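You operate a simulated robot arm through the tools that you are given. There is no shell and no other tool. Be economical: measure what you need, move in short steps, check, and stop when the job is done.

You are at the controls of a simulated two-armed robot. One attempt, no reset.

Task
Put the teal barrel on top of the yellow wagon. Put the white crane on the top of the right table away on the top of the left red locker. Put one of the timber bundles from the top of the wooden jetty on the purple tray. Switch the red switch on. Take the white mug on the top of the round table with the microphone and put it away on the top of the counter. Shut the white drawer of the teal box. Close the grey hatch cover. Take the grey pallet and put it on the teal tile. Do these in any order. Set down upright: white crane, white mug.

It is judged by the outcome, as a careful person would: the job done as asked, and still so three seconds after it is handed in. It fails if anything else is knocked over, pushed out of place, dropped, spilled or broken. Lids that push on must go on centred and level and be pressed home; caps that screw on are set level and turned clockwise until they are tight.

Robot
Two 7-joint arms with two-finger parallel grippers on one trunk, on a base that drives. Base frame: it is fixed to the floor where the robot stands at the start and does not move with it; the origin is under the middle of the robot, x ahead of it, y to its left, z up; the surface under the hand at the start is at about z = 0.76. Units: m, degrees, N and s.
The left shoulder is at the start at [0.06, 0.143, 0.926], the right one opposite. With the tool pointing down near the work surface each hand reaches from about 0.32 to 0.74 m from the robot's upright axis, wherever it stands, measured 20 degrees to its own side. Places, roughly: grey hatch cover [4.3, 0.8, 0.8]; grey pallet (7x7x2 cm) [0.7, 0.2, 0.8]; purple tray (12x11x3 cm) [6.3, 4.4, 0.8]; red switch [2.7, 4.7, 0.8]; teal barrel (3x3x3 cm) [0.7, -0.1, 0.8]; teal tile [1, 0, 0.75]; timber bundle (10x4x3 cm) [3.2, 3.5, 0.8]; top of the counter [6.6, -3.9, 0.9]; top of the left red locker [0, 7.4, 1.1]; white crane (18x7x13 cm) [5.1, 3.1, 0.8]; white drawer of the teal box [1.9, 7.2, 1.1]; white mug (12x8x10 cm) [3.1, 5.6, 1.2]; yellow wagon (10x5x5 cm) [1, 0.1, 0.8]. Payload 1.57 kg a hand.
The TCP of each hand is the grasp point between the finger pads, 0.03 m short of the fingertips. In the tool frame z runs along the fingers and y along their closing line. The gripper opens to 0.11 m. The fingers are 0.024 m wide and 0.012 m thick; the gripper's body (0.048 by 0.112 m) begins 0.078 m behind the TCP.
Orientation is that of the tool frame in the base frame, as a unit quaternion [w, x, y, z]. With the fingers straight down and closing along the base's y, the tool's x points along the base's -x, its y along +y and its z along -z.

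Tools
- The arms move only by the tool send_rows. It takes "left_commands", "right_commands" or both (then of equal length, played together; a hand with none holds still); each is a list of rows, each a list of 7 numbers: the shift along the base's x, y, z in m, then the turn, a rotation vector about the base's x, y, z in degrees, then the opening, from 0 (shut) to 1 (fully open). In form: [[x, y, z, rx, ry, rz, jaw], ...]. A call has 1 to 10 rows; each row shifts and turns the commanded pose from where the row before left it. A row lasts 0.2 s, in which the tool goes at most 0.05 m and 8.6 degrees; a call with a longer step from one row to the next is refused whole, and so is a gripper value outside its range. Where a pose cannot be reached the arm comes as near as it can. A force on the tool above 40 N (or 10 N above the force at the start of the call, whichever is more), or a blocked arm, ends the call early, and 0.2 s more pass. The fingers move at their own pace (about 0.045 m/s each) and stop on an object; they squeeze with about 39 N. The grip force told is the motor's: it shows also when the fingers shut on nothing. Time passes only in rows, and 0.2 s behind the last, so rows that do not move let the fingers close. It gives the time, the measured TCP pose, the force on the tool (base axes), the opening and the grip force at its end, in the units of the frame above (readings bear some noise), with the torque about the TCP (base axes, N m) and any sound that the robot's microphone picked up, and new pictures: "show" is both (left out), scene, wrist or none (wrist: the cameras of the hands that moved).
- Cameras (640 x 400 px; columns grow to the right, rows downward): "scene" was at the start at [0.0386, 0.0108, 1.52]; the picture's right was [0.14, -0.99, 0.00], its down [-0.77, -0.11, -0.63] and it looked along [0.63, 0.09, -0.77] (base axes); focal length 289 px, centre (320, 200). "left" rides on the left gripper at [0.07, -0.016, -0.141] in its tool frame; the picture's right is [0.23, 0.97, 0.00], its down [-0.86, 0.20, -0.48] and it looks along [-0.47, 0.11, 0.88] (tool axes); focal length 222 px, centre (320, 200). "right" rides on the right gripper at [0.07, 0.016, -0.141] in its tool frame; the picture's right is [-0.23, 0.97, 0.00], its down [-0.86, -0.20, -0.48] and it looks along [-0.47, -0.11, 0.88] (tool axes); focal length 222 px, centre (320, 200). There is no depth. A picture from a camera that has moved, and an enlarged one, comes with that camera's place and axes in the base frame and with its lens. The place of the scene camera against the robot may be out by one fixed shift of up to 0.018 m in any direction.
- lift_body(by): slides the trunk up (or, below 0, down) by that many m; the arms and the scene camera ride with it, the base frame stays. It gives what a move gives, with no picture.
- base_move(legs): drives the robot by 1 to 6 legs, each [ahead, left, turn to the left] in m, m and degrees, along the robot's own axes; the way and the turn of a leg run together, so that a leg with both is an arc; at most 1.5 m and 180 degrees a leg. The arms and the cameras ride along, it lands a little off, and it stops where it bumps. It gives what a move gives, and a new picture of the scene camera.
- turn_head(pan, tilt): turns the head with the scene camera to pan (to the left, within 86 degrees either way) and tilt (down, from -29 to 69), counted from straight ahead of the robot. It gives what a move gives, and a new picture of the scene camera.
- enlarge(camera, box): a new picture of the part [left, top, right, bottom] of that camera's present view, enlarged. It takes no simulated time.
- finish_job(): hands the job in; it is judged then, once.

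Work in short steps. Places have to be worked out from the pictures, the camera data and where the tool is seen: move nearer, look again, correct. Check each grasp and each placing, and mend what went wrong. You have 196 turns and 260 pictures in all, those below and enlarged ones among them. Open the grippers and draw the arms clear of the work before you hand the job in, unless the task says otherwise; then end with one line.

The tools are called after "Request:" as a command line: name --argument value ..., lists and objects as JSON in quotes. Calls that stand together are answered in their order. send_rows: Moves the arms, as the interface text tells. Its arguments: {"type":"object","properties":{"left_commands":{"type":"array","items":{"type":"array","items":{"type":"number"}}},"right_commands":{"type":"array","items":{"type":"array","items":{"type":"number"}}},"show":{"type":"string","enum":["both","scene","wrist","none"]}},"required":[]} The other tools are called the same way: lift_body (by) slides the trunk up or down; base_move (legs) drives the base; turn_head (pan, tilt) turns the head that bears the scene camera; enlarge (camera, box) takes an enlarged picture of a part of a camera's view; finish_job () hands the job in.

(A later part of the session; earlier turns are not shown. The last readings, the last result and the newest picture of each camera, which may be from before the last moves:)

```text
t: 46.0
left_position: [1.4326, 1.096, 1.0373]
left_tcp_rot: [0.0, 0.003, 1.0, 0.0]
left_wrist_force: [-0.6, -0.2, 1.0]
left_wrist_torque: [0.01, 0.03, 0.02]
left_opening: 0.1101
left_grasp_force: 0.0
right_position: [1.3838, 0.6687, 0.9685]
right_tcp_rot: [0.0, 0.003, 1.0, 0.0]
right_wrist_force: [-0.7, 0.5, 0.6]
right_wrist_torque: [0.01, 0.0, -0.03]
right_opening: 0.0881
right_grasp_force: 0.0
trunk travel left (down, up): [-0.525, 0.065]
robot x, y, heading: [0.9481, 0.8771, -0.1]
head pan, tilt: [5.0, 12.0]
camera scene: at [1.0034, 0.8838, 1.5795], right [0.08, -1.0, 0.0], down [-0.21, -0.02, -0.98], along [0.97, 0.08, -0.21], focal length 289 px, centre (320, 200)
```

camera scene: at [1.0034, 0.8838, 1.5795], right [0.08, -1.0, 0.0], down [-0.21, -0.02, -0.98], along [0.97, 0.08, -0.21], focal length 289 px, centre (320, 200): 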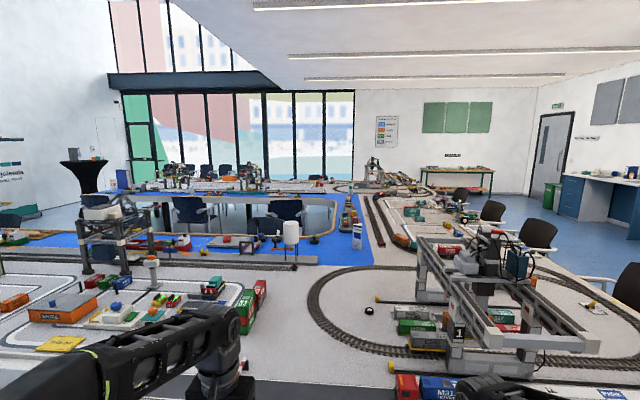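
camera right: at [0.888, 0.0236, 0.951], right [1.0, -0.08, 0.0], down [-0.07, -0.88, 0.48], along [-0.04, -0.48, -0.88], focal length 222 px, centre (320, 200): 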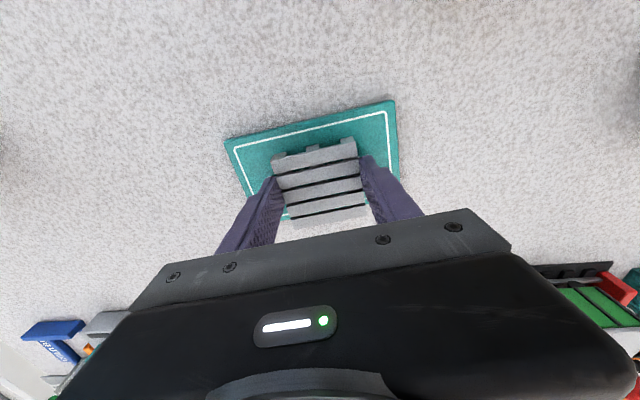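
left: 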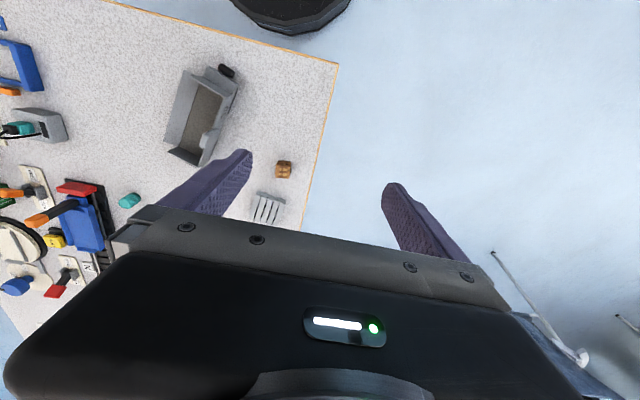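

The tables form a U open toward +y. I'll drive along the outside (x≈0.4) toward +y to see the lockers, round table and the opening.

Request:
base_move --legs '[[-0.55, 0, 0], [0, 0, 90], [1.5, 0, 0], [1.3, 0, 0]]'

Request:
turn_head --pan -50 --tilt 12

Request:
turn_head --pan 0 --tilt 15

```text
t: 65.9
left_position: [0.1126, 4.13, 1.0382]
left_tcp_rot: [0.0, 0.726, -0.688, 0.0]
left_wrist_force: [-0.5, 1.7, -0.1]
left_wrist_torque: [0.0, 0.0, 0.05]
left_opening: 0.11
left_grasp_force: 0.1
right_position: [0.5422, 4.1067, 0.969]
right_tcp_rot: [0.0, 0.726, -0.688, 0.0]
right_wrist_force: [-0.2, 0.2, -0.2]
right_wrist_torque: [0.0, 0.0, 0.01]
right_opening: 0.0879
right_grasp_force: 0.1
trunk travel left (down, up): [-0.525, 0.065]
robot x, y, heading: [0.3645, 3.6562, 93.2]
head pan, tilt: [5.0, 12.0]
camera scene: at [0.3424, 3.7214, 1.5795], right [0.99, 0.14, 0.0], down [0.03, -0.21, -0.98], along [-0.14, 0.97, -0.21], focal length 289 px, centre (320, 200)
```

scene: 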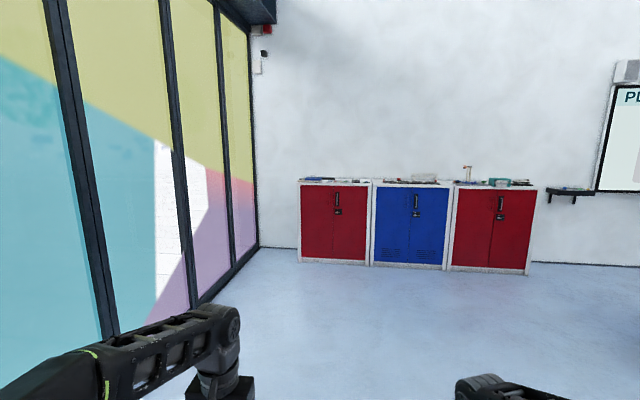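

```text
t: 67.2
left_position: [0.1116, 4.1297, 1.0376]
left_tcp_rot: [0.0, 0.725, -0.688, 0.0]
left_wrist_force: [-0.4, 0.3, -0.6]
left_wrist_torque: [0.0, 0.0, -0.01]
left_opening: 0.11
left_grasp_force: 0.1
right_position: [0.5415, 4.1061, 0.969]
right_tcp_rot: [0.0, 0.725, -0.688, 0.0]
right_wrist_force: [-0.1, 0.3, -1.0]
right_wrist_torque: [0.0, 0.0, -0.01]
right_opening: 0.0882
right_grasp_force: 0.0
trunk travel left (down, up): [-0.525, 0.065]
robot x, y, heading: [0.3631, 3.6561, 92.8]
head pan, tilt: [-50.0, 12.0]
camera scene: at [0.4235, 3.6923, 1.5795], right [0.68, -0.73, 0.0], down [-0.15, -0.14, -0.98], along [0.72, 0.67, -0.21], focal length 289 px, centre (320, 200)
```

scene: 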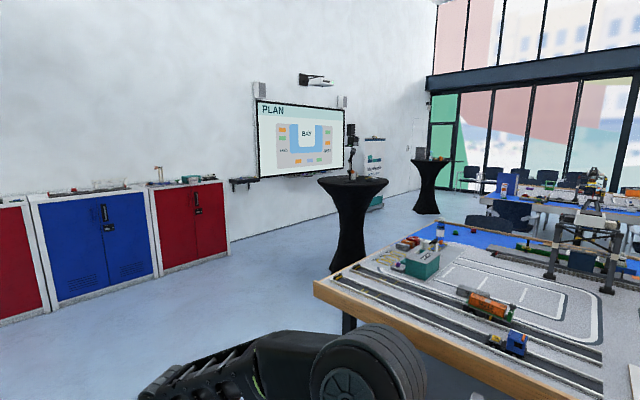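

```text
t: 68.4
left_position: [0.1124, 4.1298, 1.0384]
left_tcp_rot: [0.0, 0.725, -0.689, 0.001]
left_wrist_force: [-0.3, -0.4, -0.1]
left_wrist_torque: [-0.02, 0.02, 0.02]
left_opening: 0.1097
left_grasp_force: 0.1
right_position: [0.5413, 4.1053, 0.9689]
right_tcp_rot: [0.0, 0.725, -0.689, 0.0]
right_wrist_force: [0.0, -0.8, -0.2]
right_wrist_torque: [-0.01, 0.01, -0.04]
right_opening: 0.0878
right_grasp_force: 0.1
trunk travel left (down, up): [-0.525, 0.065]
robot x, y, heading: [0.3611, 3.6573, 92.8]
head pan, tilt: [0.0, 15.0]
camera scene: at [0.3506, 3.722, 1.5747], right [1.0, 0.05, 0.0], down [0.01, -0.26, -0.97], along [-0.05, 0.96, -0.26], focal length 289 px, centre (320, 200)
```

scene: 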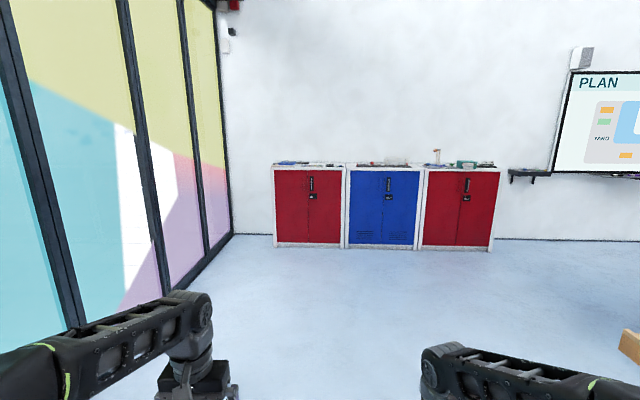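

Lockers along the +y wall; the near table ends at y≈4.7. I'll drive to stand before the right red locker (teal box with white drawer).

Request:
base_move --legs '[[0, 0, -3], [1.3, 0, 0], [1.2, 0, 0], [0, -1.35, 0]]'

Request:
turn_head --pan -5 --tilt 25

```text
t: 87.4
left_position: [1.5185, 6.6514, 1.038]
left_tcp_rot: [0.001, -0.706, 0.708, 0.0]
left_wrist_force: [-0.3, 0.4, 0.6]
left_wrist_torque: [0.01, 0.0, -0.01]
left_opening: 0.11
left_grasp_force: 0.2
right_position: [1.9453, 6.6058, 0.9686]
right_tcp_rot: [0.0, -0.707, 0.707, -0.001]
right_wrist_force: [-0.3, -0.4, -0.7]
right_wrist_torque: [-0.02, 0.01, 0.0]
right_opening: 0.088
right_grasp_force: 0.0
trunk travel left (down, up): [-0.525, 0.065]
robot x, y, heading: [1.7427, 6.169, 89.8]
head pan, tilt: [0.0, 15.0]
camera scene: at [1.7339, 6.2321, 1.5747], right [1.0, 0.0, 0.0], down [0.0, -0.26, -0.97], along [0.0, 0.97, -0.26], focal length 289 px, centre (320, 200)
```

scene: 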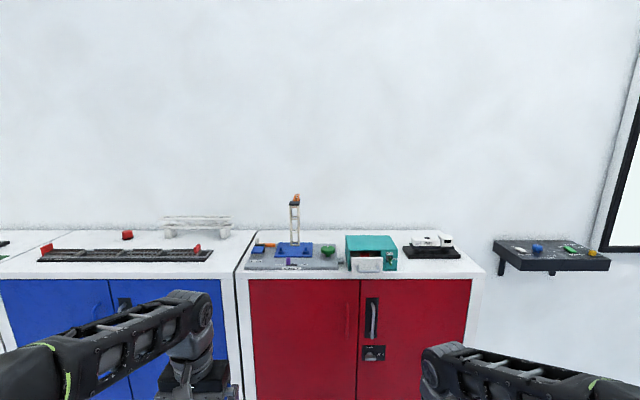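

```text
t: 88.1
left_position: [1.5156, 6.6515, 1.0372]
left_tcp_rot: [0.0, -0.707, 0.708, 0.0]
left_wrist_force: [1.1, 0.6, -0.1]
left_wrist_torque: [-0.01, 0.03, 0.01]
left_opening: 0.11
left_grasp_force: 0.0
right_position: [1.9457, 6.6061, 0.9686]
right_tcp_rot: [-0.001, -0.706, 0.708, 0.0]
right_wrist_force: [1.7, 0.3, 0.1]
right_wrist_torque: [0.0, 0.0, 0.02]
right_opening: 0.088
right_grasp_force: 0.0
trunk travel left (down, up): [-0.525, 0.065]
robot x, y, heading: [1.736, 6.1644, 89.8]
head pan, tilt: [-5.0, 25.0]
camera scene: at [1.7415, 6.2305, 1.5585], right [1.0, -0.09, 0.0], down [-0.04, -0.42, -0.91], along [0.08, 0.9, -0.42], focal length 289 px, centre (320, 200)
```

scene: 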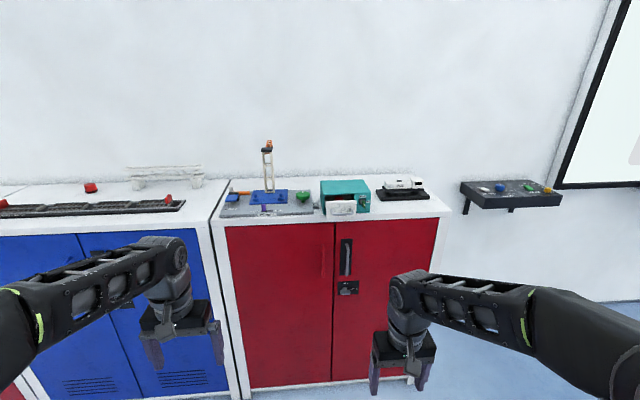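

Request:
enlarge --camera "scene" --box '[300, 160, 400, 230]'

```text
5.71 times, centred on (350, 195) of scene
camera zoom: at [1.7415, 6.2305, 1.5585], right [1.0, -0.09, 0.0], down [-0.04, -0.42, -0.91], along [0.08, 0.9, -0.42], focal length 1651 px, centre (149, 229)
```

zoom: 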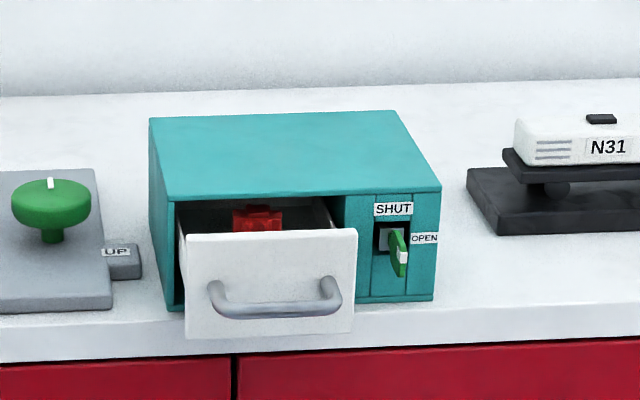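

The drawer protrudes slightly; front face at about [1.90, 7.14, 1.09] with a handle. I'll raise both hands above the locker top, close the right fingers, then drive ahead.

Request:
send_rows --right_commands '[[-0.01, 0, 0.045, 0, 0, 0, 0], [-0.01, 0, 0.045, 0, 0, 0, 0], [-0.01, 0, 0.045, 0, 0, 0, 0], [-0.01, 0, 0.01, 0, 0, 0, 0], [0, 0, 0, 0, 0, 0, 0]]' --left_commands '[[0, -0.02, 0.045, 0, 0, 0, 1], [0, -0.02, 0.045, 0, 0, 0, 1], [0, -0.02, 0.045, 0, 0, 0, 1], [0, 0, 0.04, 0, 0, 0, 1], [0, 0, 0, 0, 0, 0, 1]]' --show "none"

Request:
base_move --legs '[[0.32, 0, 0]]'

Request:
turn_head --pan -10 --tilt 35

Request:
enlarge --camera "right" --box '[0, 0, 640, 400]'

```text
t: 89.3
left_position: [1.5162, 6.6199, 1.1083]
left_tcp_rot: [0.0, -0.706, 0.708, 0.0]
left_wrist_force: [0.5, -0.5, 0.0]
left_wrist_torque: [0.02, 0.01, 0.04]
left_opening: 0.1101
left_grasp_force: 0.1
left hand out of reach, approached as far as the arm can: row 2, 3, 4
right_position: [1.9055, 6.6083, 1.1158]
right_tcp_rot: [0.0, -0.707, 0.707, 0.001]
right_wrist_force: [-0.2, -0.8, 0.1]
right_wrist_torque: [0.01, 0.0, 0.02]
right_opening: 0.0002
right_grasp_force: 10.5
trunk travel left (down, up): [-0.525, 0.065]
robot x, y, heading: [1.7426, 6.1672, 89.8]
head pan, tilt: [-5.0, 25.0]
```

```text
t: 91.5
left_position: [1.5184, 6.9382, 1.1076]
left_tcp_rot: [0.0, -0.707, 0.708, 0.001]
left_wrist_force: [0.8, 0.7, 0.5]
left_wrist_torque: [0.01, -0.03, -0.01]
left_opening: 0.1104
left_grasp_force: 0.0
right_position: [1.9064, 6.9264, 1.1144]
right_tcp_rot: [0.0, -0.706, 0.708, 0.0]
right_wrist_force: [-1.1, -0.5, -0.3]
right_wrist_torque: [-0.03, 0.01, 0.05]
right_opening: 0.0
right_grasp_force: 21.3
trunk travel left (down, up): [-0.525, 0.065]
robot x, y, heading: [1.7405, 6.4853, 89.8]
head pan, tilt: [-5.0, 25.0]
camera scene: at [1.7422, 6.5489, 1.5584], right [1.0, -0.09, 0.0], down [-0.04, -0.42, -0.91], along [0.08, 0.9, -0.42], focal length 289 px, centre (320, 200)
```

scene: 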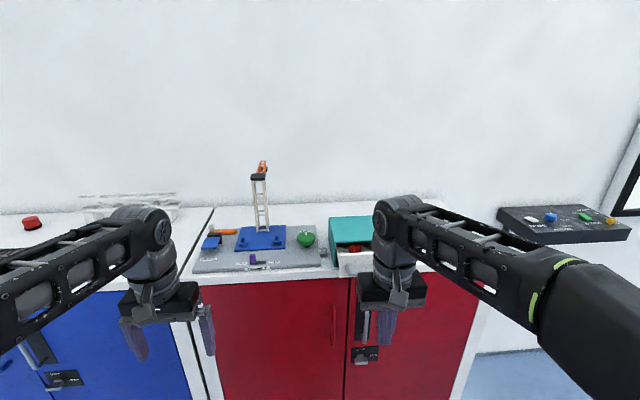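

```text
t: 92.2
left_position: [1.5187, 6.9377, 1.1081]
left_tcp_rot: [0.001, -0.706, 0.708, 0.0]
left_wrist_force: [-0.6, 0.5, 0.3]
left_wrist_torque: [0.01, 0.01, -0.02]
left_opening: 0.11
left_grasp_force: 0.0
right_position: [1.9074, 6.9258, 1.1139]
right_tcp_rot: [0.0, -0.705, 0.709, 0.001]
right_wrist_force: [0.6, -0.3, 0.2]
right_wrist_torque: [-0.01, -0.02, -0.01]
right_opening: 0.0003
right_grasp_force: 20.7
trunk travel left (down, up): [-0.525, 0.065]
robot x, y, heading: [1.7386, 6.485, 90.3]
head pan, tilt: [-10.0, 35.0]
camera scene: at [1.7494, 6.5426, 1.5427], right [0.98, -0.18, 0.0], down [-0.1, -0.56, -0.82], along [0.14, 0.81, -0.57], focal length 289 px, centre (320, 200)
```

scene: 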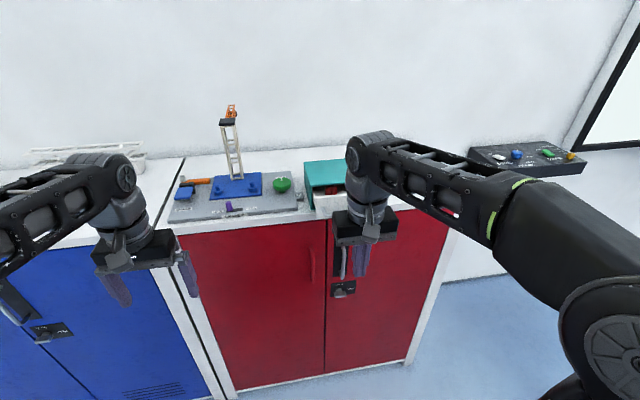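

```text
1.00 times, centred on (320, 200) of right (not enlarged: the box is as wide or as high as the picture)
camera zoom: at [1.8903, 6.8555, 1.2571], right [-0.97, 0.23, 0.0], down [0.2, 0.85, 0.48], along [0.11, 0.47, -0.88], focal length 222 px, centre (320, 200)
```

zoom: 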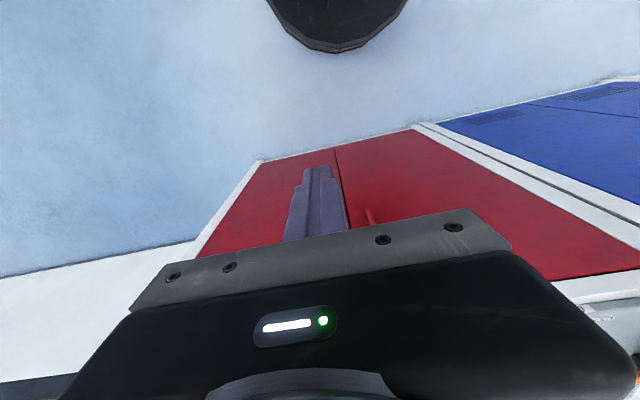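

Hand is lined up with the drawer at x≈1.907. Advance in +y, watching force.

Request:
send_rows --right_commands '[[-0.004, 0.04, -0.008, 0, 0, 0, 0], [0, 0.04, 0, 0, 0, 0, 0], [0, 0.04, 0, 0, 0, 0, 0], [0, 0.03, 0, 0, 0, 0, 0]]' --show "scene"

Request:
enlarge --camera "scene" --box '[260, 120, 420, 240]'

```text
t: 93.2
left_position: [1.5176, 6.9377, 1.109]
left_tcp_rot: [0.001, -0.706, 0.708, 0.0]
left_wrist_force: [-0.5, 0.6, -0.8]
left_wrist_torque: [-0.01, -0.02, 0.04]
left_opening: 0.1097
left_grasp_force: 0.1
right_position: [1.9027, 6.9867, 1.1079]
right_tcp_rot: [0.001, -0.707, 0.707, 0.001]
right_wrist_force: [0.1, 1.2, 0.2]
right_wrist_torque: [0.04, -0.03, -0.05]
right_opening: 0.0
right_grasp_force: 21.6
right hand out of reach, approached as far as the arm can: row 2, 3, 4
trunk travel left (down, up): [-0.525, 0.065]
robot x, y, heading: [1.7445, 6.4901, 90.0]
head pan, tilt: [-10.0, 35.0]
camera scene: at [1.7494, 6.5422, 1.5427], right [0.98, -0.18, 0.0], down [-0.1, -0.56, -0.82], along [0.14, 0.81, -0.57], focal length 289 px, centre (320, 200)
```

scene: 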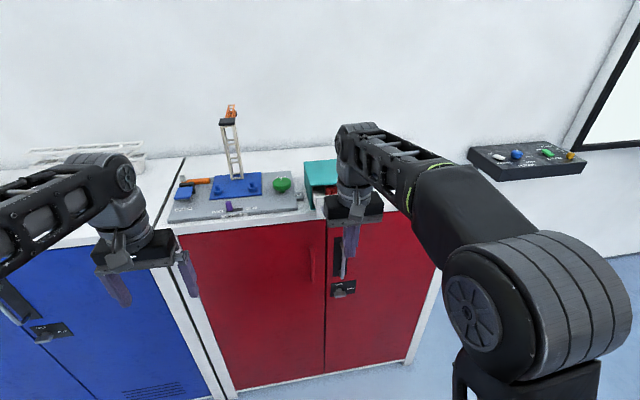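

```text
3.33 times, centred on (340, 180) of scene
camera zoom: at [1.7494, 6.5422, 1.5427], right [0.98, -0.18, 0.0], down [-0.1, -0.56, -0.82], along [0.14, 0.81, -0.57], focal length 963 px, centre (253, 267)
```

zoom: 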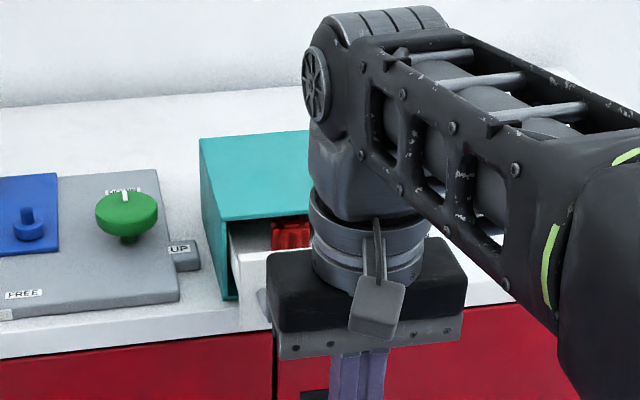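

Reach limit met. I'll draw both hands back, drive closer, then push with the arm.

Request:
send_rows --right_commands '[[0, -0.045, 0, 0, 0, 0, 0], [0, -0.045, 0, 0, 0, 0, 0], [0, -0.045, 0, 0, 0, 0, 0], [0, -0.045, 0, 0, 0, 0, 0]]' --left_commands '[[0, -0.045, 0, 0, 0, 0, 1], [0, -0.045, 0, 0, 0, 0, 1], [0, -0.045, 0, 0, 0, 0, 1], [0, -0.03, 0, 0, 0, 0, 1]]' --show "none"

Request:
base_move --legs '[[0.16, 0, 0]]'

Request:
enlarge --camera "scene" --box '[240, 140, 480, 290]'

```text
t: 94.2
left_position: [1.5213, 6.773, 1.1066]
left_tcp_rot: [0.0, -0.706, 0.708, 0.003]
left_wrist_force: [0.6, 0.1, 0.6]
left_wrist_torque: [0.0, 0.0, -0.03]
left_opening: 0.11
left_grasp_force: 0.2
left hand out of reach, approached as far as the arm can: row 1, 4
right_position: [1.9045, 6.8044, 1.1066]
right_tcp_rot: [0.002, -0.706, 0.708, 0.002]
right_wrist_force: [-0.2, -0.5, 0.2]
right_wrist_torque: [0.0, -0.06, -0.03]
right_opening: 0.0
right_grasp_force: 21.6
trunk travel left (down, up): [-0.525, 0.065]
robot x, y, heading: [1.7429, 6.4865, 89.9]
head pan, tilt: [-10.0, 35.0]
```

```text
t: 95.6
left_position: [1.5214, 6.9341, 1.1065]
left_tcp_rot: [0.001, -0.706, 0.708, 0.001]
left_wrist_force: [0.6, 0.2, -0.4]
left_wrist_torque: [-0.05, -0.01, 0.0]
left_opening: 0.11
left_grasp_force: 0.0
right_position: [1.9051, 6.9663, 1.1059]
right_tcp_rot: [0.0, -0.705, 0.709, 0.0]
right_wrist_force: [-0.1, 0.2, 0.2]
right_wrist_torque: [0.02, 0.04, -0.01]
right_opening: 0.0001
right_grasp_force: 21.0
trunk travel left (down, up): [-0.525, 0.065]
robot x, y, heading: [1.7434, 6.6426, 89.5]
head pan, tilt: [-10.0, 35.0]
camera scene: at [1.7501, 6.7021, 1.5426], right [0.98, -0.18, 0.0], down [-0.1, -0.57, -0.82], along [0.15, 0.81, -0.57], focal length 289 px, centre (320, 200)
```

scene: 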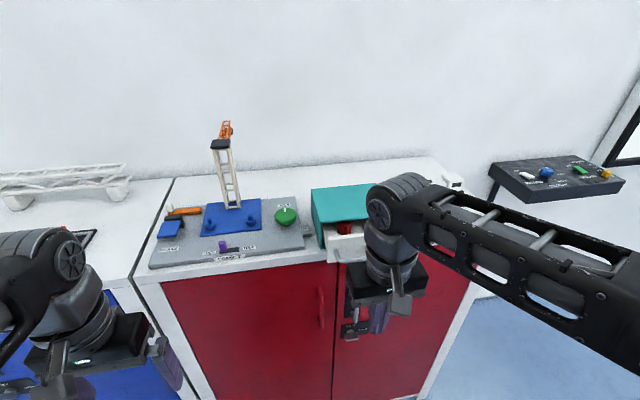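

```text
2.67 times, centred on (360, 215) of scene
camera zoom: at [1.7501, 6.7021, 1.5426], right [0.98, -0.18, 0.0], down [-0.1, -0.57, -0.82], along [0.15, 0.81, -0.57], focal length 771 px, centre (213, 160)
```

zoom: 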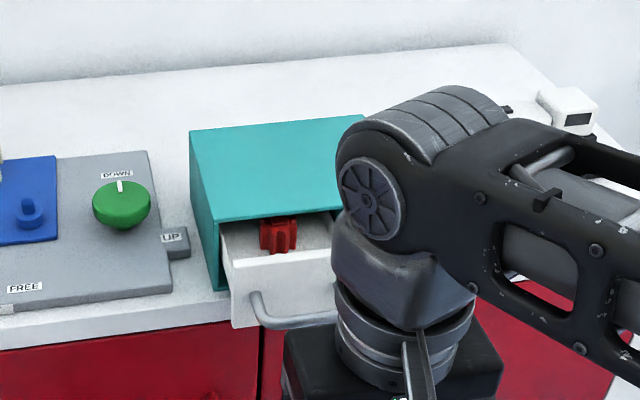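

Drawer front spans x≈1.85–1.955, handle near y≈7.12, z≈1.08. Push forward.

Request:
send_rows --right_commands '[[0, 0.04, -0.003, 0, 0, 0, 0], [0, 0.04, -0.003, 0, 0, 0, 0], [0, 0.03, 0, 0, 0, 0, 0], [0, 0.02, 0, 0, 0, 0, 0], [0, 0.02, 0, 0, 0, 0, 0]]' --show "scene"

Request:
enlarge --camera "scene" --box '[240, 140, 480, 290]'

```text
t: 96.8
left_position: [1.5207, 6.9337, 1.107]
left_tcp_rot: [0.001, -0.706, 0.709, 0.001]
left_wrist_force: [0.1, 0.1, -0.4]
left_wrist_torque: [-0.03, -0.02, -0.03]
left_opening: 0.1101
left_grasp_force: 0.1
right_position: [1.9014, 7.1137, 1.1007]
right_tcp_rot: [0.0, -0.705, 0.709, 0.001]
right_wrist_force: [-0.1, 0.2, -1.2]
right_wrist_torque: [0.02, 0.01, -0.01]
right_opening: 0.0
right_grasp_force: 21.4
trunk travel left (down, up): [-0.525, 0.065]
robot x, y, heading: [1.7437, 6.6458, 89.8]
head pan, tilt: [-10.0, 35.0]
camera scene: at [1.7496, 6.701, 1.5426], right [0.98, -0.18, 0.0], down [-0.1, -0.56, -0.82], along [0.15, 0.81, -0.57], focal length 289 px, centre (320, 200)
```

scene: 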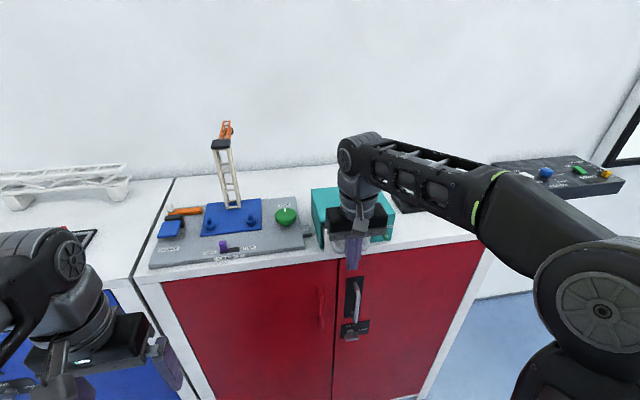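

```text
2.67 times, centred on (360, 215) of scene
camera zoom: at [1.7496, 6.701, 1.5426], right [0.98, -0.18, 0.0], down [-0.1, -0.56, -0.82], along [0.15, 0.81, -0.57], focal length 771 px, centre (213, 160)
```

zoom: 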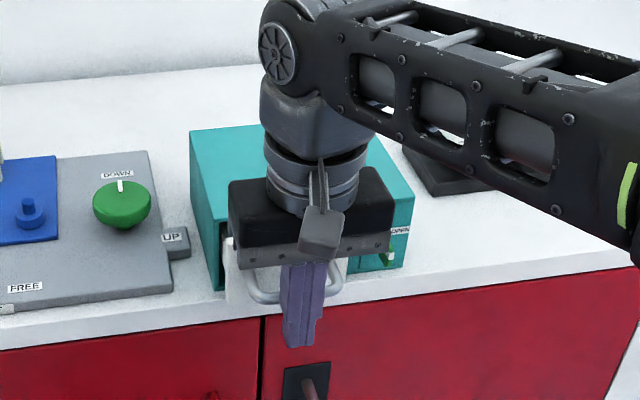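

No force yet. Continue in 2 cm steps.

Request:
send_rows --right_commands '[[0, 0.015, 0, 0, 0, 0, 0], [0, 0.015, 0, 0, 0, 0, 0], [0, 0.01, 0, 0, 0, 0, 0]]' --show "none"

Request:
enlarge --camera "scene" --box '[280, 160, 440, 280]'

```text
t: 97.5
left_position: [1.5214, 6.9283, 1.1073]
left_tcp_rot: [0.002, -0.705, 0.709, 0.003]
left_wrist_force: [0.2, -0.8, 0.0]
left_wrist_torque: [-0.03, 0.05, 0.01]
left_opening: 0.1101
left_grasp_force: 0.0
right_position: [1.9034, 7.1371, 1.1018]
right_tcp_rot: [-0.008, -0.706, 0.708, -0.008]
right_wrist_force: [2.0, -25.8, 14.9]
right_wrist_torque: [0.31, 0.09, 0.12]
right_opening: 0.0004
right_grasp_force: 21.7
trunk travel left (down, up): [-0.525, 0.065]
robot x, y, heading: [1.7435, 6.6457, 89.5]
head pan, tilt: [-10.0, 35.0]
stopped in row 3 (right hand): the force on the tool passed its limit at 48 N (the readings are from after the stop); the commanded pose is now the measured one
```

```text
3.33 times, centred on (360, 220) of scene
camera zoom: at [1.7503, 6.6941, 1.5434], right [0.98, -0.18, 0.0], down [-0.1, -0.56, -0.82], along [0.15, 0.81, -0.57], focal length 963 px, centre (187, 133)
```

zoom: 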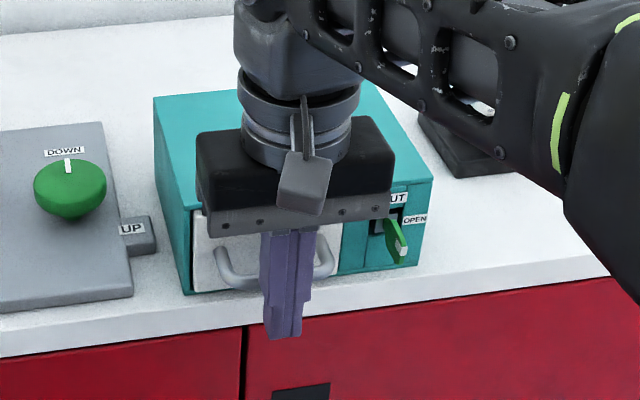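

The drawer appears flush. Retract and inspect.

Request:
send_rows --right_commands '[[0, -0.04, 0, 0, 0, 0, 0], [0, -0.045, 0, 0, 0, 0, 0], [0.04, -0.03, 0, 0, 0, 0, 0], [0.045, 0, 0, 0, 0, 0, 0], [0.045, 0, 0, 0, 0, 0, 0]]' --show "none"

Request:
enlarge --camera "scene" --box '[280, 160, 440, 280]'

```text
t: 98.7
left_position: [1.5219, 6.9316, 1.1067]
left_tcp_rot: [0.0, -0.706, 0.708, 0.001]
left_wrist_force: [0.6, -0.5, 0.0]
left_wrist_torque: [-0.01, 0.01, -0.02]
left_opening: 0.1097
left_grasp_force: 0.0
right_position: [2.0327, 7.0275, 1.0963]
right_tcp_rot: [-0.007, -0.706, 0.708, -0.007]
right_wrist_force: [-0.2, -0.9, 0.5]
right_wrist_torque: [0.01, 0.0, -0.02]
right_opening: 0.0
right_grasp_force: 21.1
trunk travel left (down, up): [-0.525, 0.065]
robot x, y, heading: [1.7433, 6.6422, 89.8]
head pan, tilt: [-10.0, 35.0]
```

```text
3.33 times, centred on (360, 220) of scene
camera zoom: at [1.7509, 6.6994, 1.5427], right [0.98, -0.18, 0.0], down [-0.1, -0.56, -0.82], along [0.15, 0.81, -0.57], focal length 963 px, centre (187, 133)
```

zoom: 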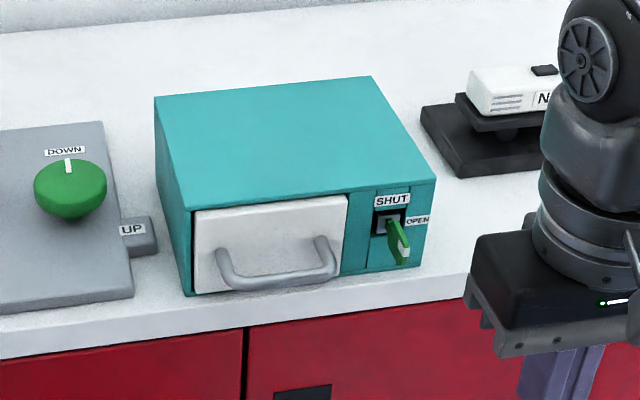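

Drawer is shut flush. Next, back away and turn toward the table end for the red switch and the round table.

Request:
base_move --legs '[[-0.7, 0, 0], [0, 0, -140]]'

Request:
turn_head --pan 0 --tilt 25

```text
t: 108.3
left_position: [2.0867, 5.8716, 1.107]
left_tcp_rot: [0.001, 0.424, 0.906, 0.001]
left_wrist_force: [0.1, 0.4, -0.7]
left_wrist_torque: [-0.03, 0.01, 0.0]
left_opening: 0.1101
left_grasp_force: 0.1
right_position: [1.7567, 5.4713, 1.0958]
right_tcp_rot: [-0.008, 0.425, 0.905, 0.004]
right_wrist_force: [-0.9, -0.2, -0.7]
right_wrist_torque: [0.01, 0.0, 0.02]
right_opening: 0.0001
right_grasp_force: 21.0
trunk travel left (down, up): [-0.525, 0.065]
robot x, y, heading: [1.7326, 5.9527, -50.2]
head pan, tilt: [-10.0, 35.0]
camera scene: at [1.7496, 5.8988, 1.5427], right [-0.87, -0.5, 0.0], down [-0.28, 0.5, -0.82], along [0.41, -0.71, -0.57], focal length 289 px, centre (320, 200)
```

scene: 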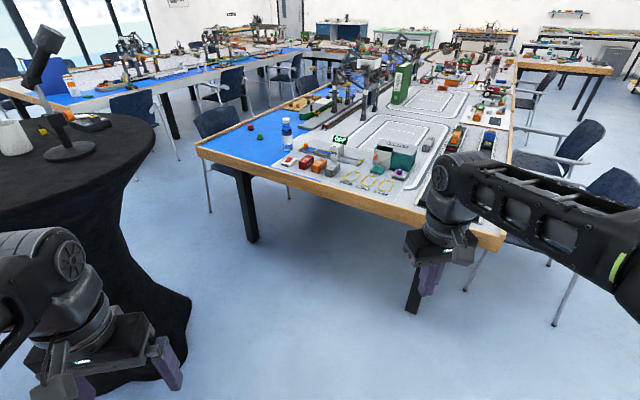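

```text
t: 109.0
left_position: [2.0874, 5.8713, 1.1067]
left_tcp_rot: [0.001, 0.424, 0.905, -0.001]
left_wrist_force: [-0.9, 0.4, -0.1]
left_wrist_torque: [-0.02, 0.0, 0.02]
left_opening: 0.1098
left_grasp_force: 0.0
right_position: [1.757, 5.4712, 1.0945]
right_tcp_rot: [-0.009, 0.424, 0.906, 0.005]
right_wrist_force: [-0.3, 0.2, 0.3]
right_wrist_torque: [-0.02, 0.01, -0.01]
right_opening: 0.0
right_grasp_force: 20.6
trunk travel left (down, up): [-0.525, 0.065]
robot x, y, heading: [1.7341, 5.9511, -50.0]
head pan, tilt: [0.0, 25.0]
camera scene: at [1.7648, 5.9044, 1.5584], right [-0.77, -0.64, 0.0], down [-0.27, 0.33, -0.91], along [0.58, -0.7, -0.42], focal length 289 px, centre (320, 200)
```

scene: 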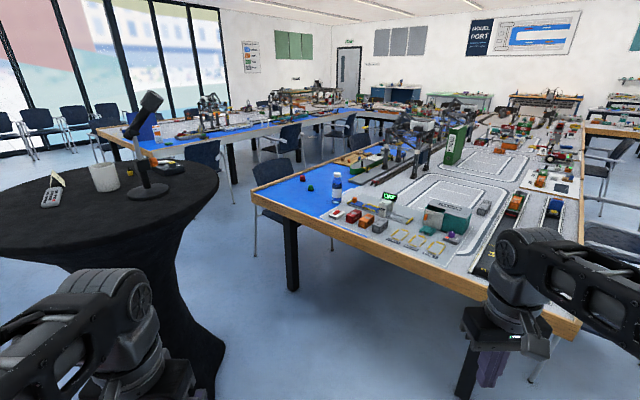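

Request:
enlarge --camera "scene" --box '[320, 160, 520, 285]'

Request:
enlarge --camera "scene" --box '[0, 80, 240, 230]'

```text
3.20 times, centred on (420, 222) of scene
camera zoom: at [1.7648, 5.9044, 1.5584], right [-0.77, -0.64, 0.0], down [-0.27, 0.33, -0.91], along [0.58, -0.7, -0.42], focal length 925 px, centre (0, 128)
```

zoom: 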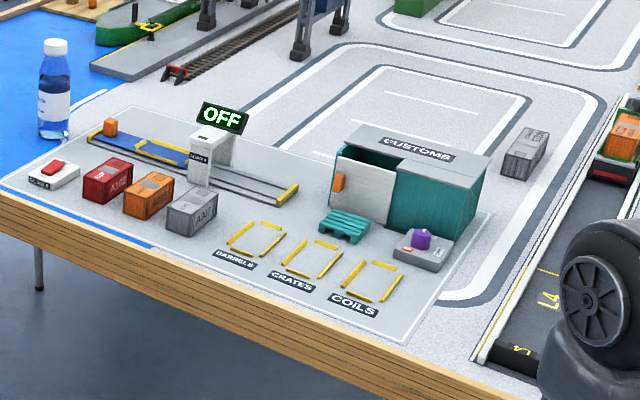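

```text
2.67 times, centred on (120, 155) of scene
camera zoom: at [1.7648, 5.9044, 1.5584], right [-0.77, -0.64, 0.0], down [-0.27, 0.33, -0.91], along [0.58, -0.7, -0.42], focal length 771 px, centre (853, 320)
```

zoom: 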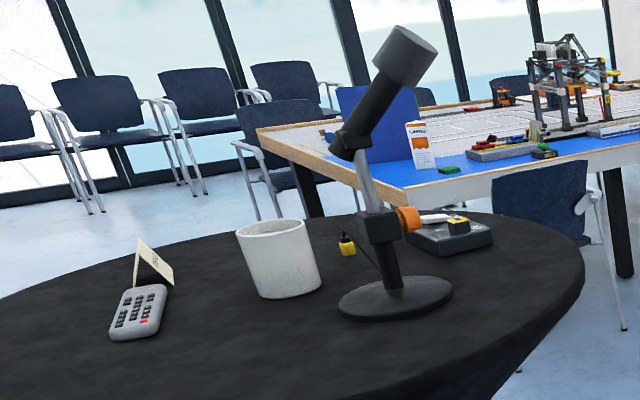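

The red rocker switch sits at ≈[2.64, 4.69] at the table end with an OFF display. I'll drive to about (2.2, 5.2) facing it.

Request:
base_move --legs '[[0.87, -0.12, 0]]'

Request:
turn_head --pan 0 --tilt 48

```text
t: 113.6
left_position: [2.5581, 5.1295, 1.1066]
left_tcp_rot: [0.002, 0.422, 0.907, 0.0]
left_wrist_force: [0.4, -0.4, 0.0]
left_wrist_torque: [-0.02, -0.02, -0.01]
left_opening: 0.1098
left_grasp_force: 0.1
right_position: [2.2305, 4.7265, 1.0961]
right_tcp_rot: [-0.009, 0.421, 0.907, 0.004]
right_wrist_force: [0.3, -0.2, -0.3]
right_wrist_torque: [0.02, 0.05, 0.0]
right_opening: 0.0
right_grasp_force: 21.2
trunk travel left (down, up): [-0.525, 0.065]
robot x, y, heading: [2.2014, 5.2068, -49.7]
head pan, tilt: [0.0, 25.0]
camera scene: at [2.235, 5.1596, 1.5584], right [-0.77, -0.64, 0.0], down [-0.27, 0.32, -0.91], along [0.58, -0.69, -0.42], focal length 289 px, centre (320, 200)
```

scene: 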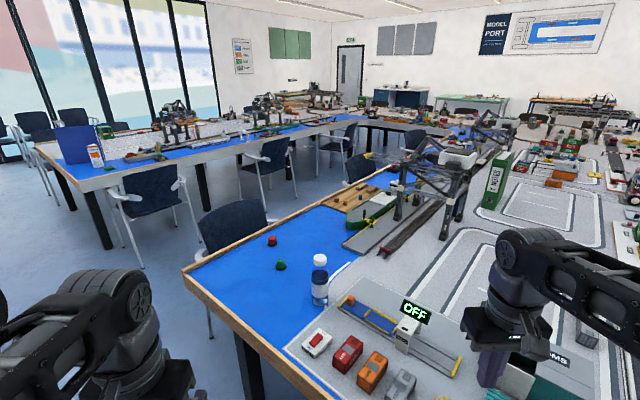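

```text
t: 114.5
left_position: [2.5575, 5.1297, 1.1068]
left_tcp_rot: [0.001, 0.422, 0.907, -0.001]
left_wrist_force: [0.3, 0.1, -0.2]
left_wrist_torque: [0.03, -0.04, 0.01]
left_opening: 0.11
left_grasp_force: 0.1
right_position: [2.2293, 4.726, 1.0972]
right_tcp_rot: [-0.009, 0.42, 0.907, 0.004]
right_wrist_force: [0.5, -0.2, 0.4]
right_wrist_torque: [0.03, 0.02, 0.0]
right_opening: 0.0001
right_grasp_force: 21.4
trunk travel left (down, up): [-0.525, 0.065]
robot x, y, heading: [2.2005, 5.205, -49.9]
head pan, tilt: [0.0, 48.0]
camera scene: at [2.2262, 5.1702, 1.5237], right [-0.77, -0.64, 0.0], down [-0.48, 0.57, -0.67], along [0.43, -0.51, -0.74], focal length 289 px, centre (320, 200)
```

scene: 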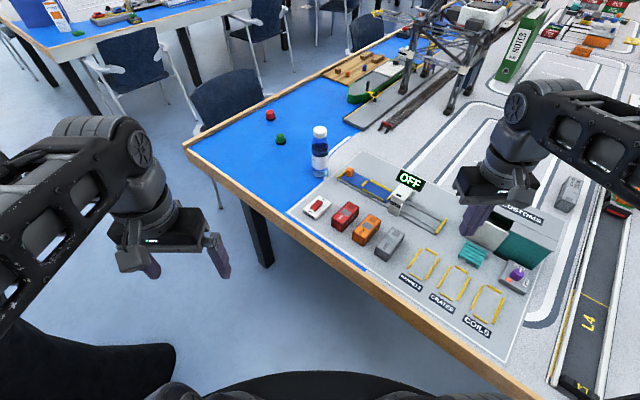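

Request:
enlarge --camera "scene" --box '[280, 160, 440, 260]'

```text
4.00 times, centred on (360, 210) of scene
camera zoom: at [2.2262, 5.1702, 1.5237], right [-0.77, -0.64, 0.0], down [-0.48, 0.57, -0.67], along [0.43, -0.51, -0.74], focal length 1156 px, centre (160, 160)
```

zoom: 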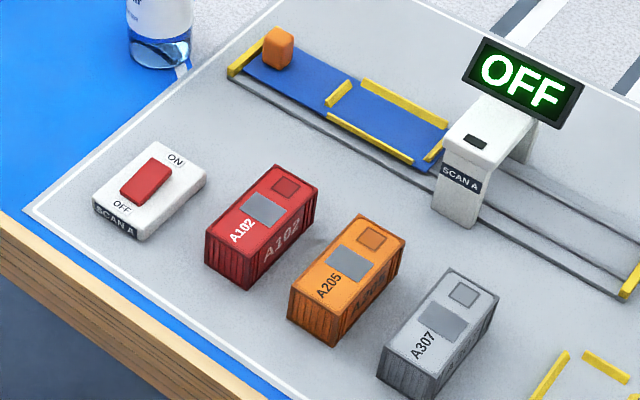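

The rocker's ON end is its far end at ≈[2.66, 4.665]. I'll lower the closed right hand to z≈0.97 and move over toward it.

Request:
send_rows --right_commands '[[0, 0, -0.045, 0, 0, 0, 0], [0, 0, -0.045, 0, 0, 0, 0], [0, 0, -0.03, 0, 0, 0, 0], [0.045, -0.006, 0, 0, 0, 0, 0], [0.045, -0.006, 0, 0, 0, 0, 0], [0.045, -0.006, 0, 0, 0, 0, 0], [0.045, -0.006, 0, 0, 0, 0, 0], [0.045, -0.006, 0, 0, 0, 0, 0], [0.045, -0.006, 0, 0, 0, 0, 0], [0.045, -0.006, 0, 0, 0, 0, 0]]' --show "none"

Request:
send_rows --right_commands '[[0.04, -0.006, 0, 0, 0, 0, 0], [0.04, -0.006, 0, 0, 0, 0, 0], [0.03, -0.006, -0.01, 0, 0, 0, 0]]' --show "both"

Request:
enlarge --camera "scene" --box '[240, 140, 440, 265]'

```text
t: 116.7
left_position: [2.5582, 5.1295, 1.1055]
left_tcp_rot: [0.0, 0.422, 0.907, 0.0]
left_wrist_force: [0.2, -0.6, 0.2]
left_wrist_torque: [0.01, 0.02, -0.02]
left_opening: 0.1101
left_grasp_force: 0.0
right_position: [2.5451, 4.6851, 0.9743]
right_tcp_rot: [-0.009, 0.421, 0.907, 0.004]
right_wrist_force: [-0.2, -0.4, -0.2]
right_wrist_torque: [0.01, 0.03, 0.02]
right_opening: 0.0001
right_grasp_force: 21.1
trunk travel left (down, up): [-0.525, 0.065]
robot x, y, heading: [2.1999, 5.2101, -50.0]
head pan, tilt: [0.0, 48.0]
```

```text
t: 117.5
left_position: [2.5582, 5.1279, 1.1066]
left_tcp_rot: [0.001, 0.422, 0.907, -0.001]
left_wrist_force: [0.4, 0.4, -0.1]
left_wrist_torque: [0.0, 0.01, -0.03]
left_opening: 0.11
left_grasp_force: 0.1
right_position: [2.5647, 4.6818, 0.9743]
right_tcp_rot: [-0.009, 0.421, 0.907, 0.004]
right_wrist_force: [0.1, 1.5, 0.0]
right_wrist_torque: [0.02, -0.01, 0.01]
right_opening: 0.0001
right_grasp_force: 21.6
right hand out of reach, approached as far as the arm can: row 1, 2, 3
trunk travel left (down, up): [-0.525, 0.065]
robot x, y, heading: [2.2028, 5.2074, -50.0]
head pan, tilt: [0.0, 48.0]
camera scene: at [2.2263, 5.1703, 1.5236], right [-0.76, -0.64, 0.0], down [-0.48, 0.57, -0.67], along [0.43, -0.51, -0.74], focal length 289 px, centre (320, 200)
camera right: at [2.5351, 4.7436, 1.118], right [0.89, 0.46, 0.0], down [0.41, -0.79, 0.46], along [0.21, -0.41, -0.89], focal length 222 px, centre (320, 200)
```

scene: 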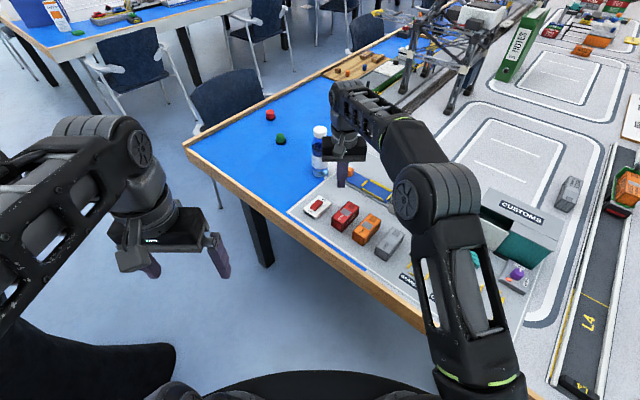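
right: 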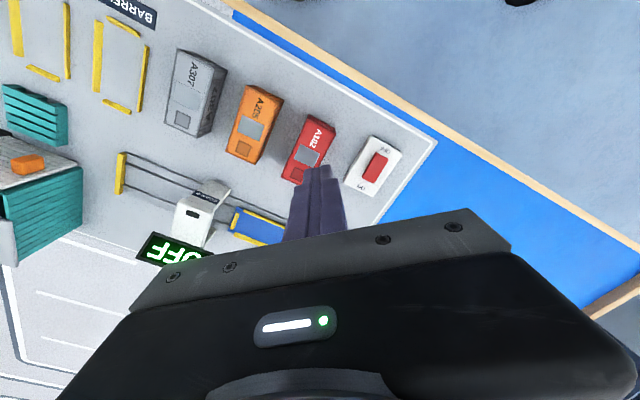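

```text
3.20 times, centred on (340, 202) of scene
camera zoom: at [2.2263, 5.1703, 1.5236], right [-0.76, -0.64, 0.0], down [-0.48, 0.57, -0.67], along [0.43, -0.51, -0.74], focal length 925 px, centre (256, 192)
```

zoom: 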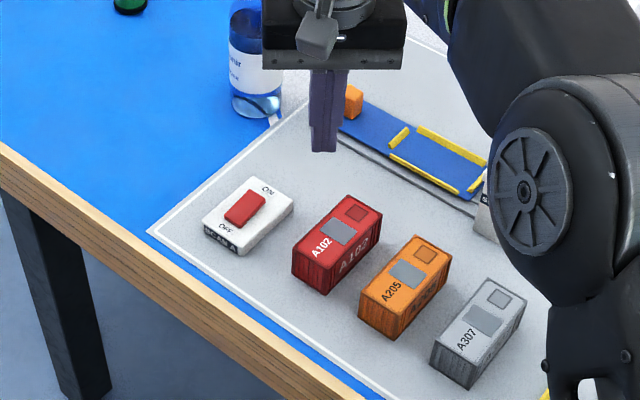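

Wrist view gives the rocker centre [2.664, 4.682], ON end ≈[2.669, 4.663]. The arm is at its reach limit, so I drive 0.08 m closer.

Request:
base_move --legs '[[0.08, 0.03, 0]]'

```text
t: 118.6
left_position: [2.6347, 5.0858, 1.1066]
left_tcp_rot: [0.001, 0.422, 0.907, -0.001]
left_wrist_force: [0.3, -0.5, 0.1]
left_wrist_torque: [0.01, 0.05, -0.02]
left_opening: 0.1102
left_grasp_force: 0.1
right_position: [2.6431, 4.6375, 0.9749]
right_tcp_rot: [-0.009, 0.42, 0.907, 0.004]
right_wrist_force: [0.4, -0.5, -0.8]
right_wrist_torque: [0.03, 0.03, 0.01]
right_opening: 0.0
right_grasp_force: 21.4
trunk travel left (down, up): [-0.525, 0.065]
robot x, y, heading: [2.2784, 5.1644, -49.9]
head pan, tilt: [0.0, 48.0]
camera scene: at [2.304, 5.1254, 1.5236], right [-0.76, -0.65, 0.0], down [-0.48, 0.57, -0.67], along [0.43, -0.51, -0.74], focal length 289 px, centre (320, 200)
```

scene: 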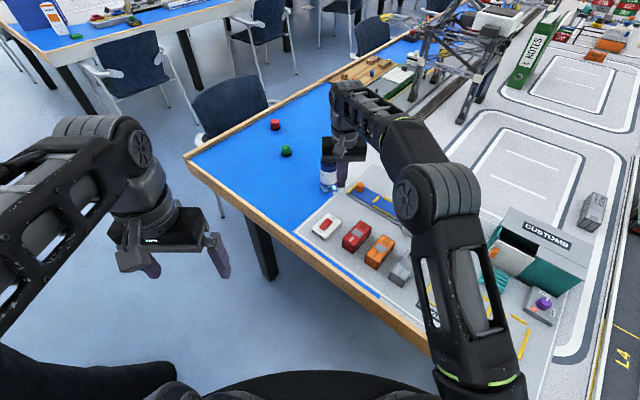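

Move to above the ON end and lower to z≈0.86, then check.

Request:
send_rows --right_commands '[[0.026, 0.026, -0.02, 0, 0, 0, 0], [0, 0, -0.045, 0, 0, 0, 0], [0, 0, -0.045, 0, 0, 0, 0]]' --show "both"

Request:
enlarge --camera "scene" --box '[280, 180, 400, 260]'

```text
t: 119.4
left_position: [2.6357, 5.0852, 1.1072]
left_tcp_rot: [0.0, 0.421, 0.907, -0.001]
left_wrist_force: [0.3, -0.2, -1.9]
left_wrist_torque: [0.01, 0.02, -0.03]
left_opening: 0.1099
left_grasp_force: 0.0
right_position: [2.6681, 4.6615, 0.866]
right_tcp_rot: [-0.008, 0.42, 0.907, 0.004]
right_wrist_force: [-0.1, -0.1, -0.4]
right_wrist_torque: [0.02, 0.02, 0.01]
right_opening: 0.0
right_grasp_force: 20.8
trunk travel left (down, up): [-0.525, 0.065]
robot x, y, heading: [2.2737, 5.1624, -49.8]
head pan, tilt: [0.0, 48.0]
camera scene: at [2.3031, 5.126, 1.5237], right [-0.76, -0.65, 0.0], down [-0.48, 0.57, -0.67], along [0.43, -0.51, -0.74], focal length 289 px, centre (320, 200)
camera right: at [2.6378, 4.7225, 1.009], right [0.89, 0.46, 0.0], down [0.41, -0.79, 0.46], along [0.21, -0.41, -0.89], focal length 222 px, centre (320, 200)
```

scene: 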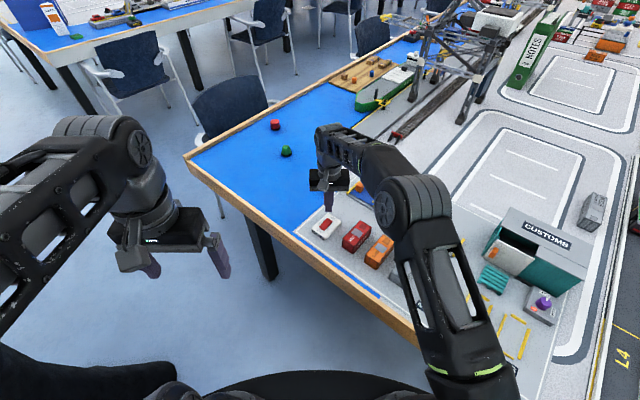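
right: 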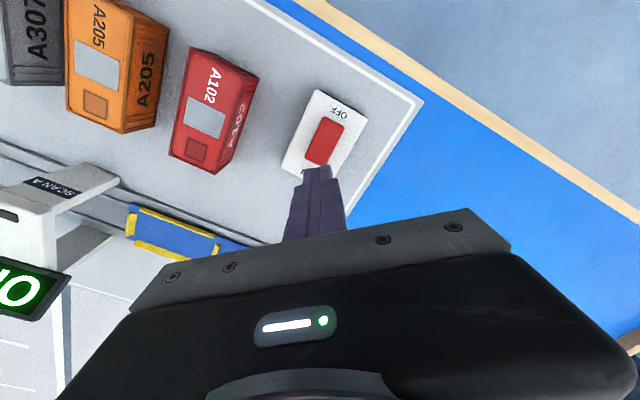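

```text
5.00 times, centred on (340, 220) of scene
camera zoom: at [2.3031, 5.126, 1.5237], right [-0.76, -0.65, 0.0], down [-0.48, 0.57, -0.67], along [0.43, -0.51, -0.74], focal length 1445 px, centre (220, 100)
```

zoom: 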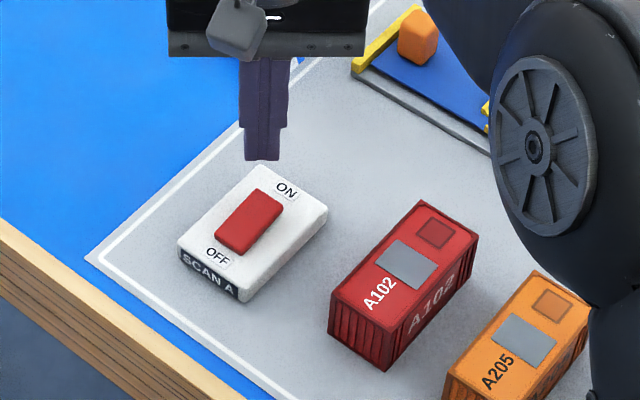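

Fingertips are over the ON end. Press down in small steps.

Request:
send_rows --right_commands '[[0, 0.002, -0.035, 0, 0, 0, 0], [0, 0, -0.006, 0, 0, 0, 0], [0, 0, -0.004, 0, 0, 0, 0], [0, 0, -0.003, 0, 0, 0, 0], [0, 0, -0.003, 0, 0, 0, 0], [0, 0, -0.003, 0, 0, 0, 0]]' --show "none"

Request:
enlarge --camera "scene" --box '[280, 160, 440, 260]'

```text
t: 120.9
left_position: [2.6321, 5.0875, 1.1078]
left_tcp_rot: [0.003, 0.422, 0.907, -0.002]
left_wrist_force: [0.5, -0.5, -0.8]
left_wrist_torque: [-0.02, 0.01, 0.01]
left_opening: 0.1098
left_grasp_force: 0.1
right_position: [2.6679, 4.6645, 0.8172]
right_tcp_rot: [-0.005, 0.42, 0.908, 0.003]
right_wrist_force: [-11.4, 6.6, 18.1]
right_wrist_torque: [0.48, 0.33, 0.14]
right_opening: 0.0
right_grasp_force: 20.8
trunk travel left (down, up): [-0.525, 0.065]
robot x, y, heading: [2.2762, 5.1648, -49.9]
head pan, tilt: [0.0, 48.0]
stopped in row 6 (right hand): the force on the tool passed its limit at 42 N (the readings are from after the stop); the commanded pose is now the measured one
```

```text
4.00 times, centred on (360, 210) of scene
camera zoom: at [2.2999, 5.1285, 1.5237], right [-0.76, -0.64, 0.0], down [-0.48, 0.57, -0.67], along [0.43, -0.51, -0.74], focal length 1156 px, centre (160, 160)
```

zoom: 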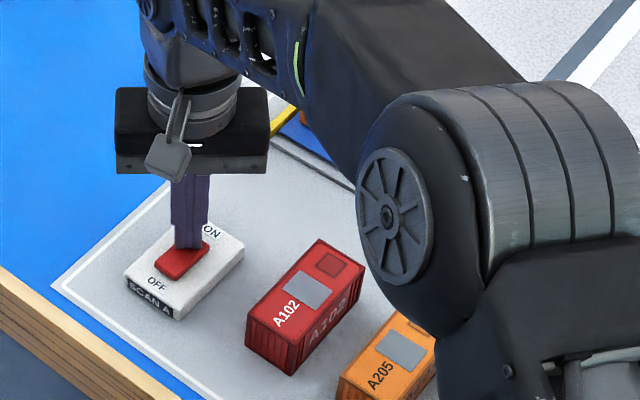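

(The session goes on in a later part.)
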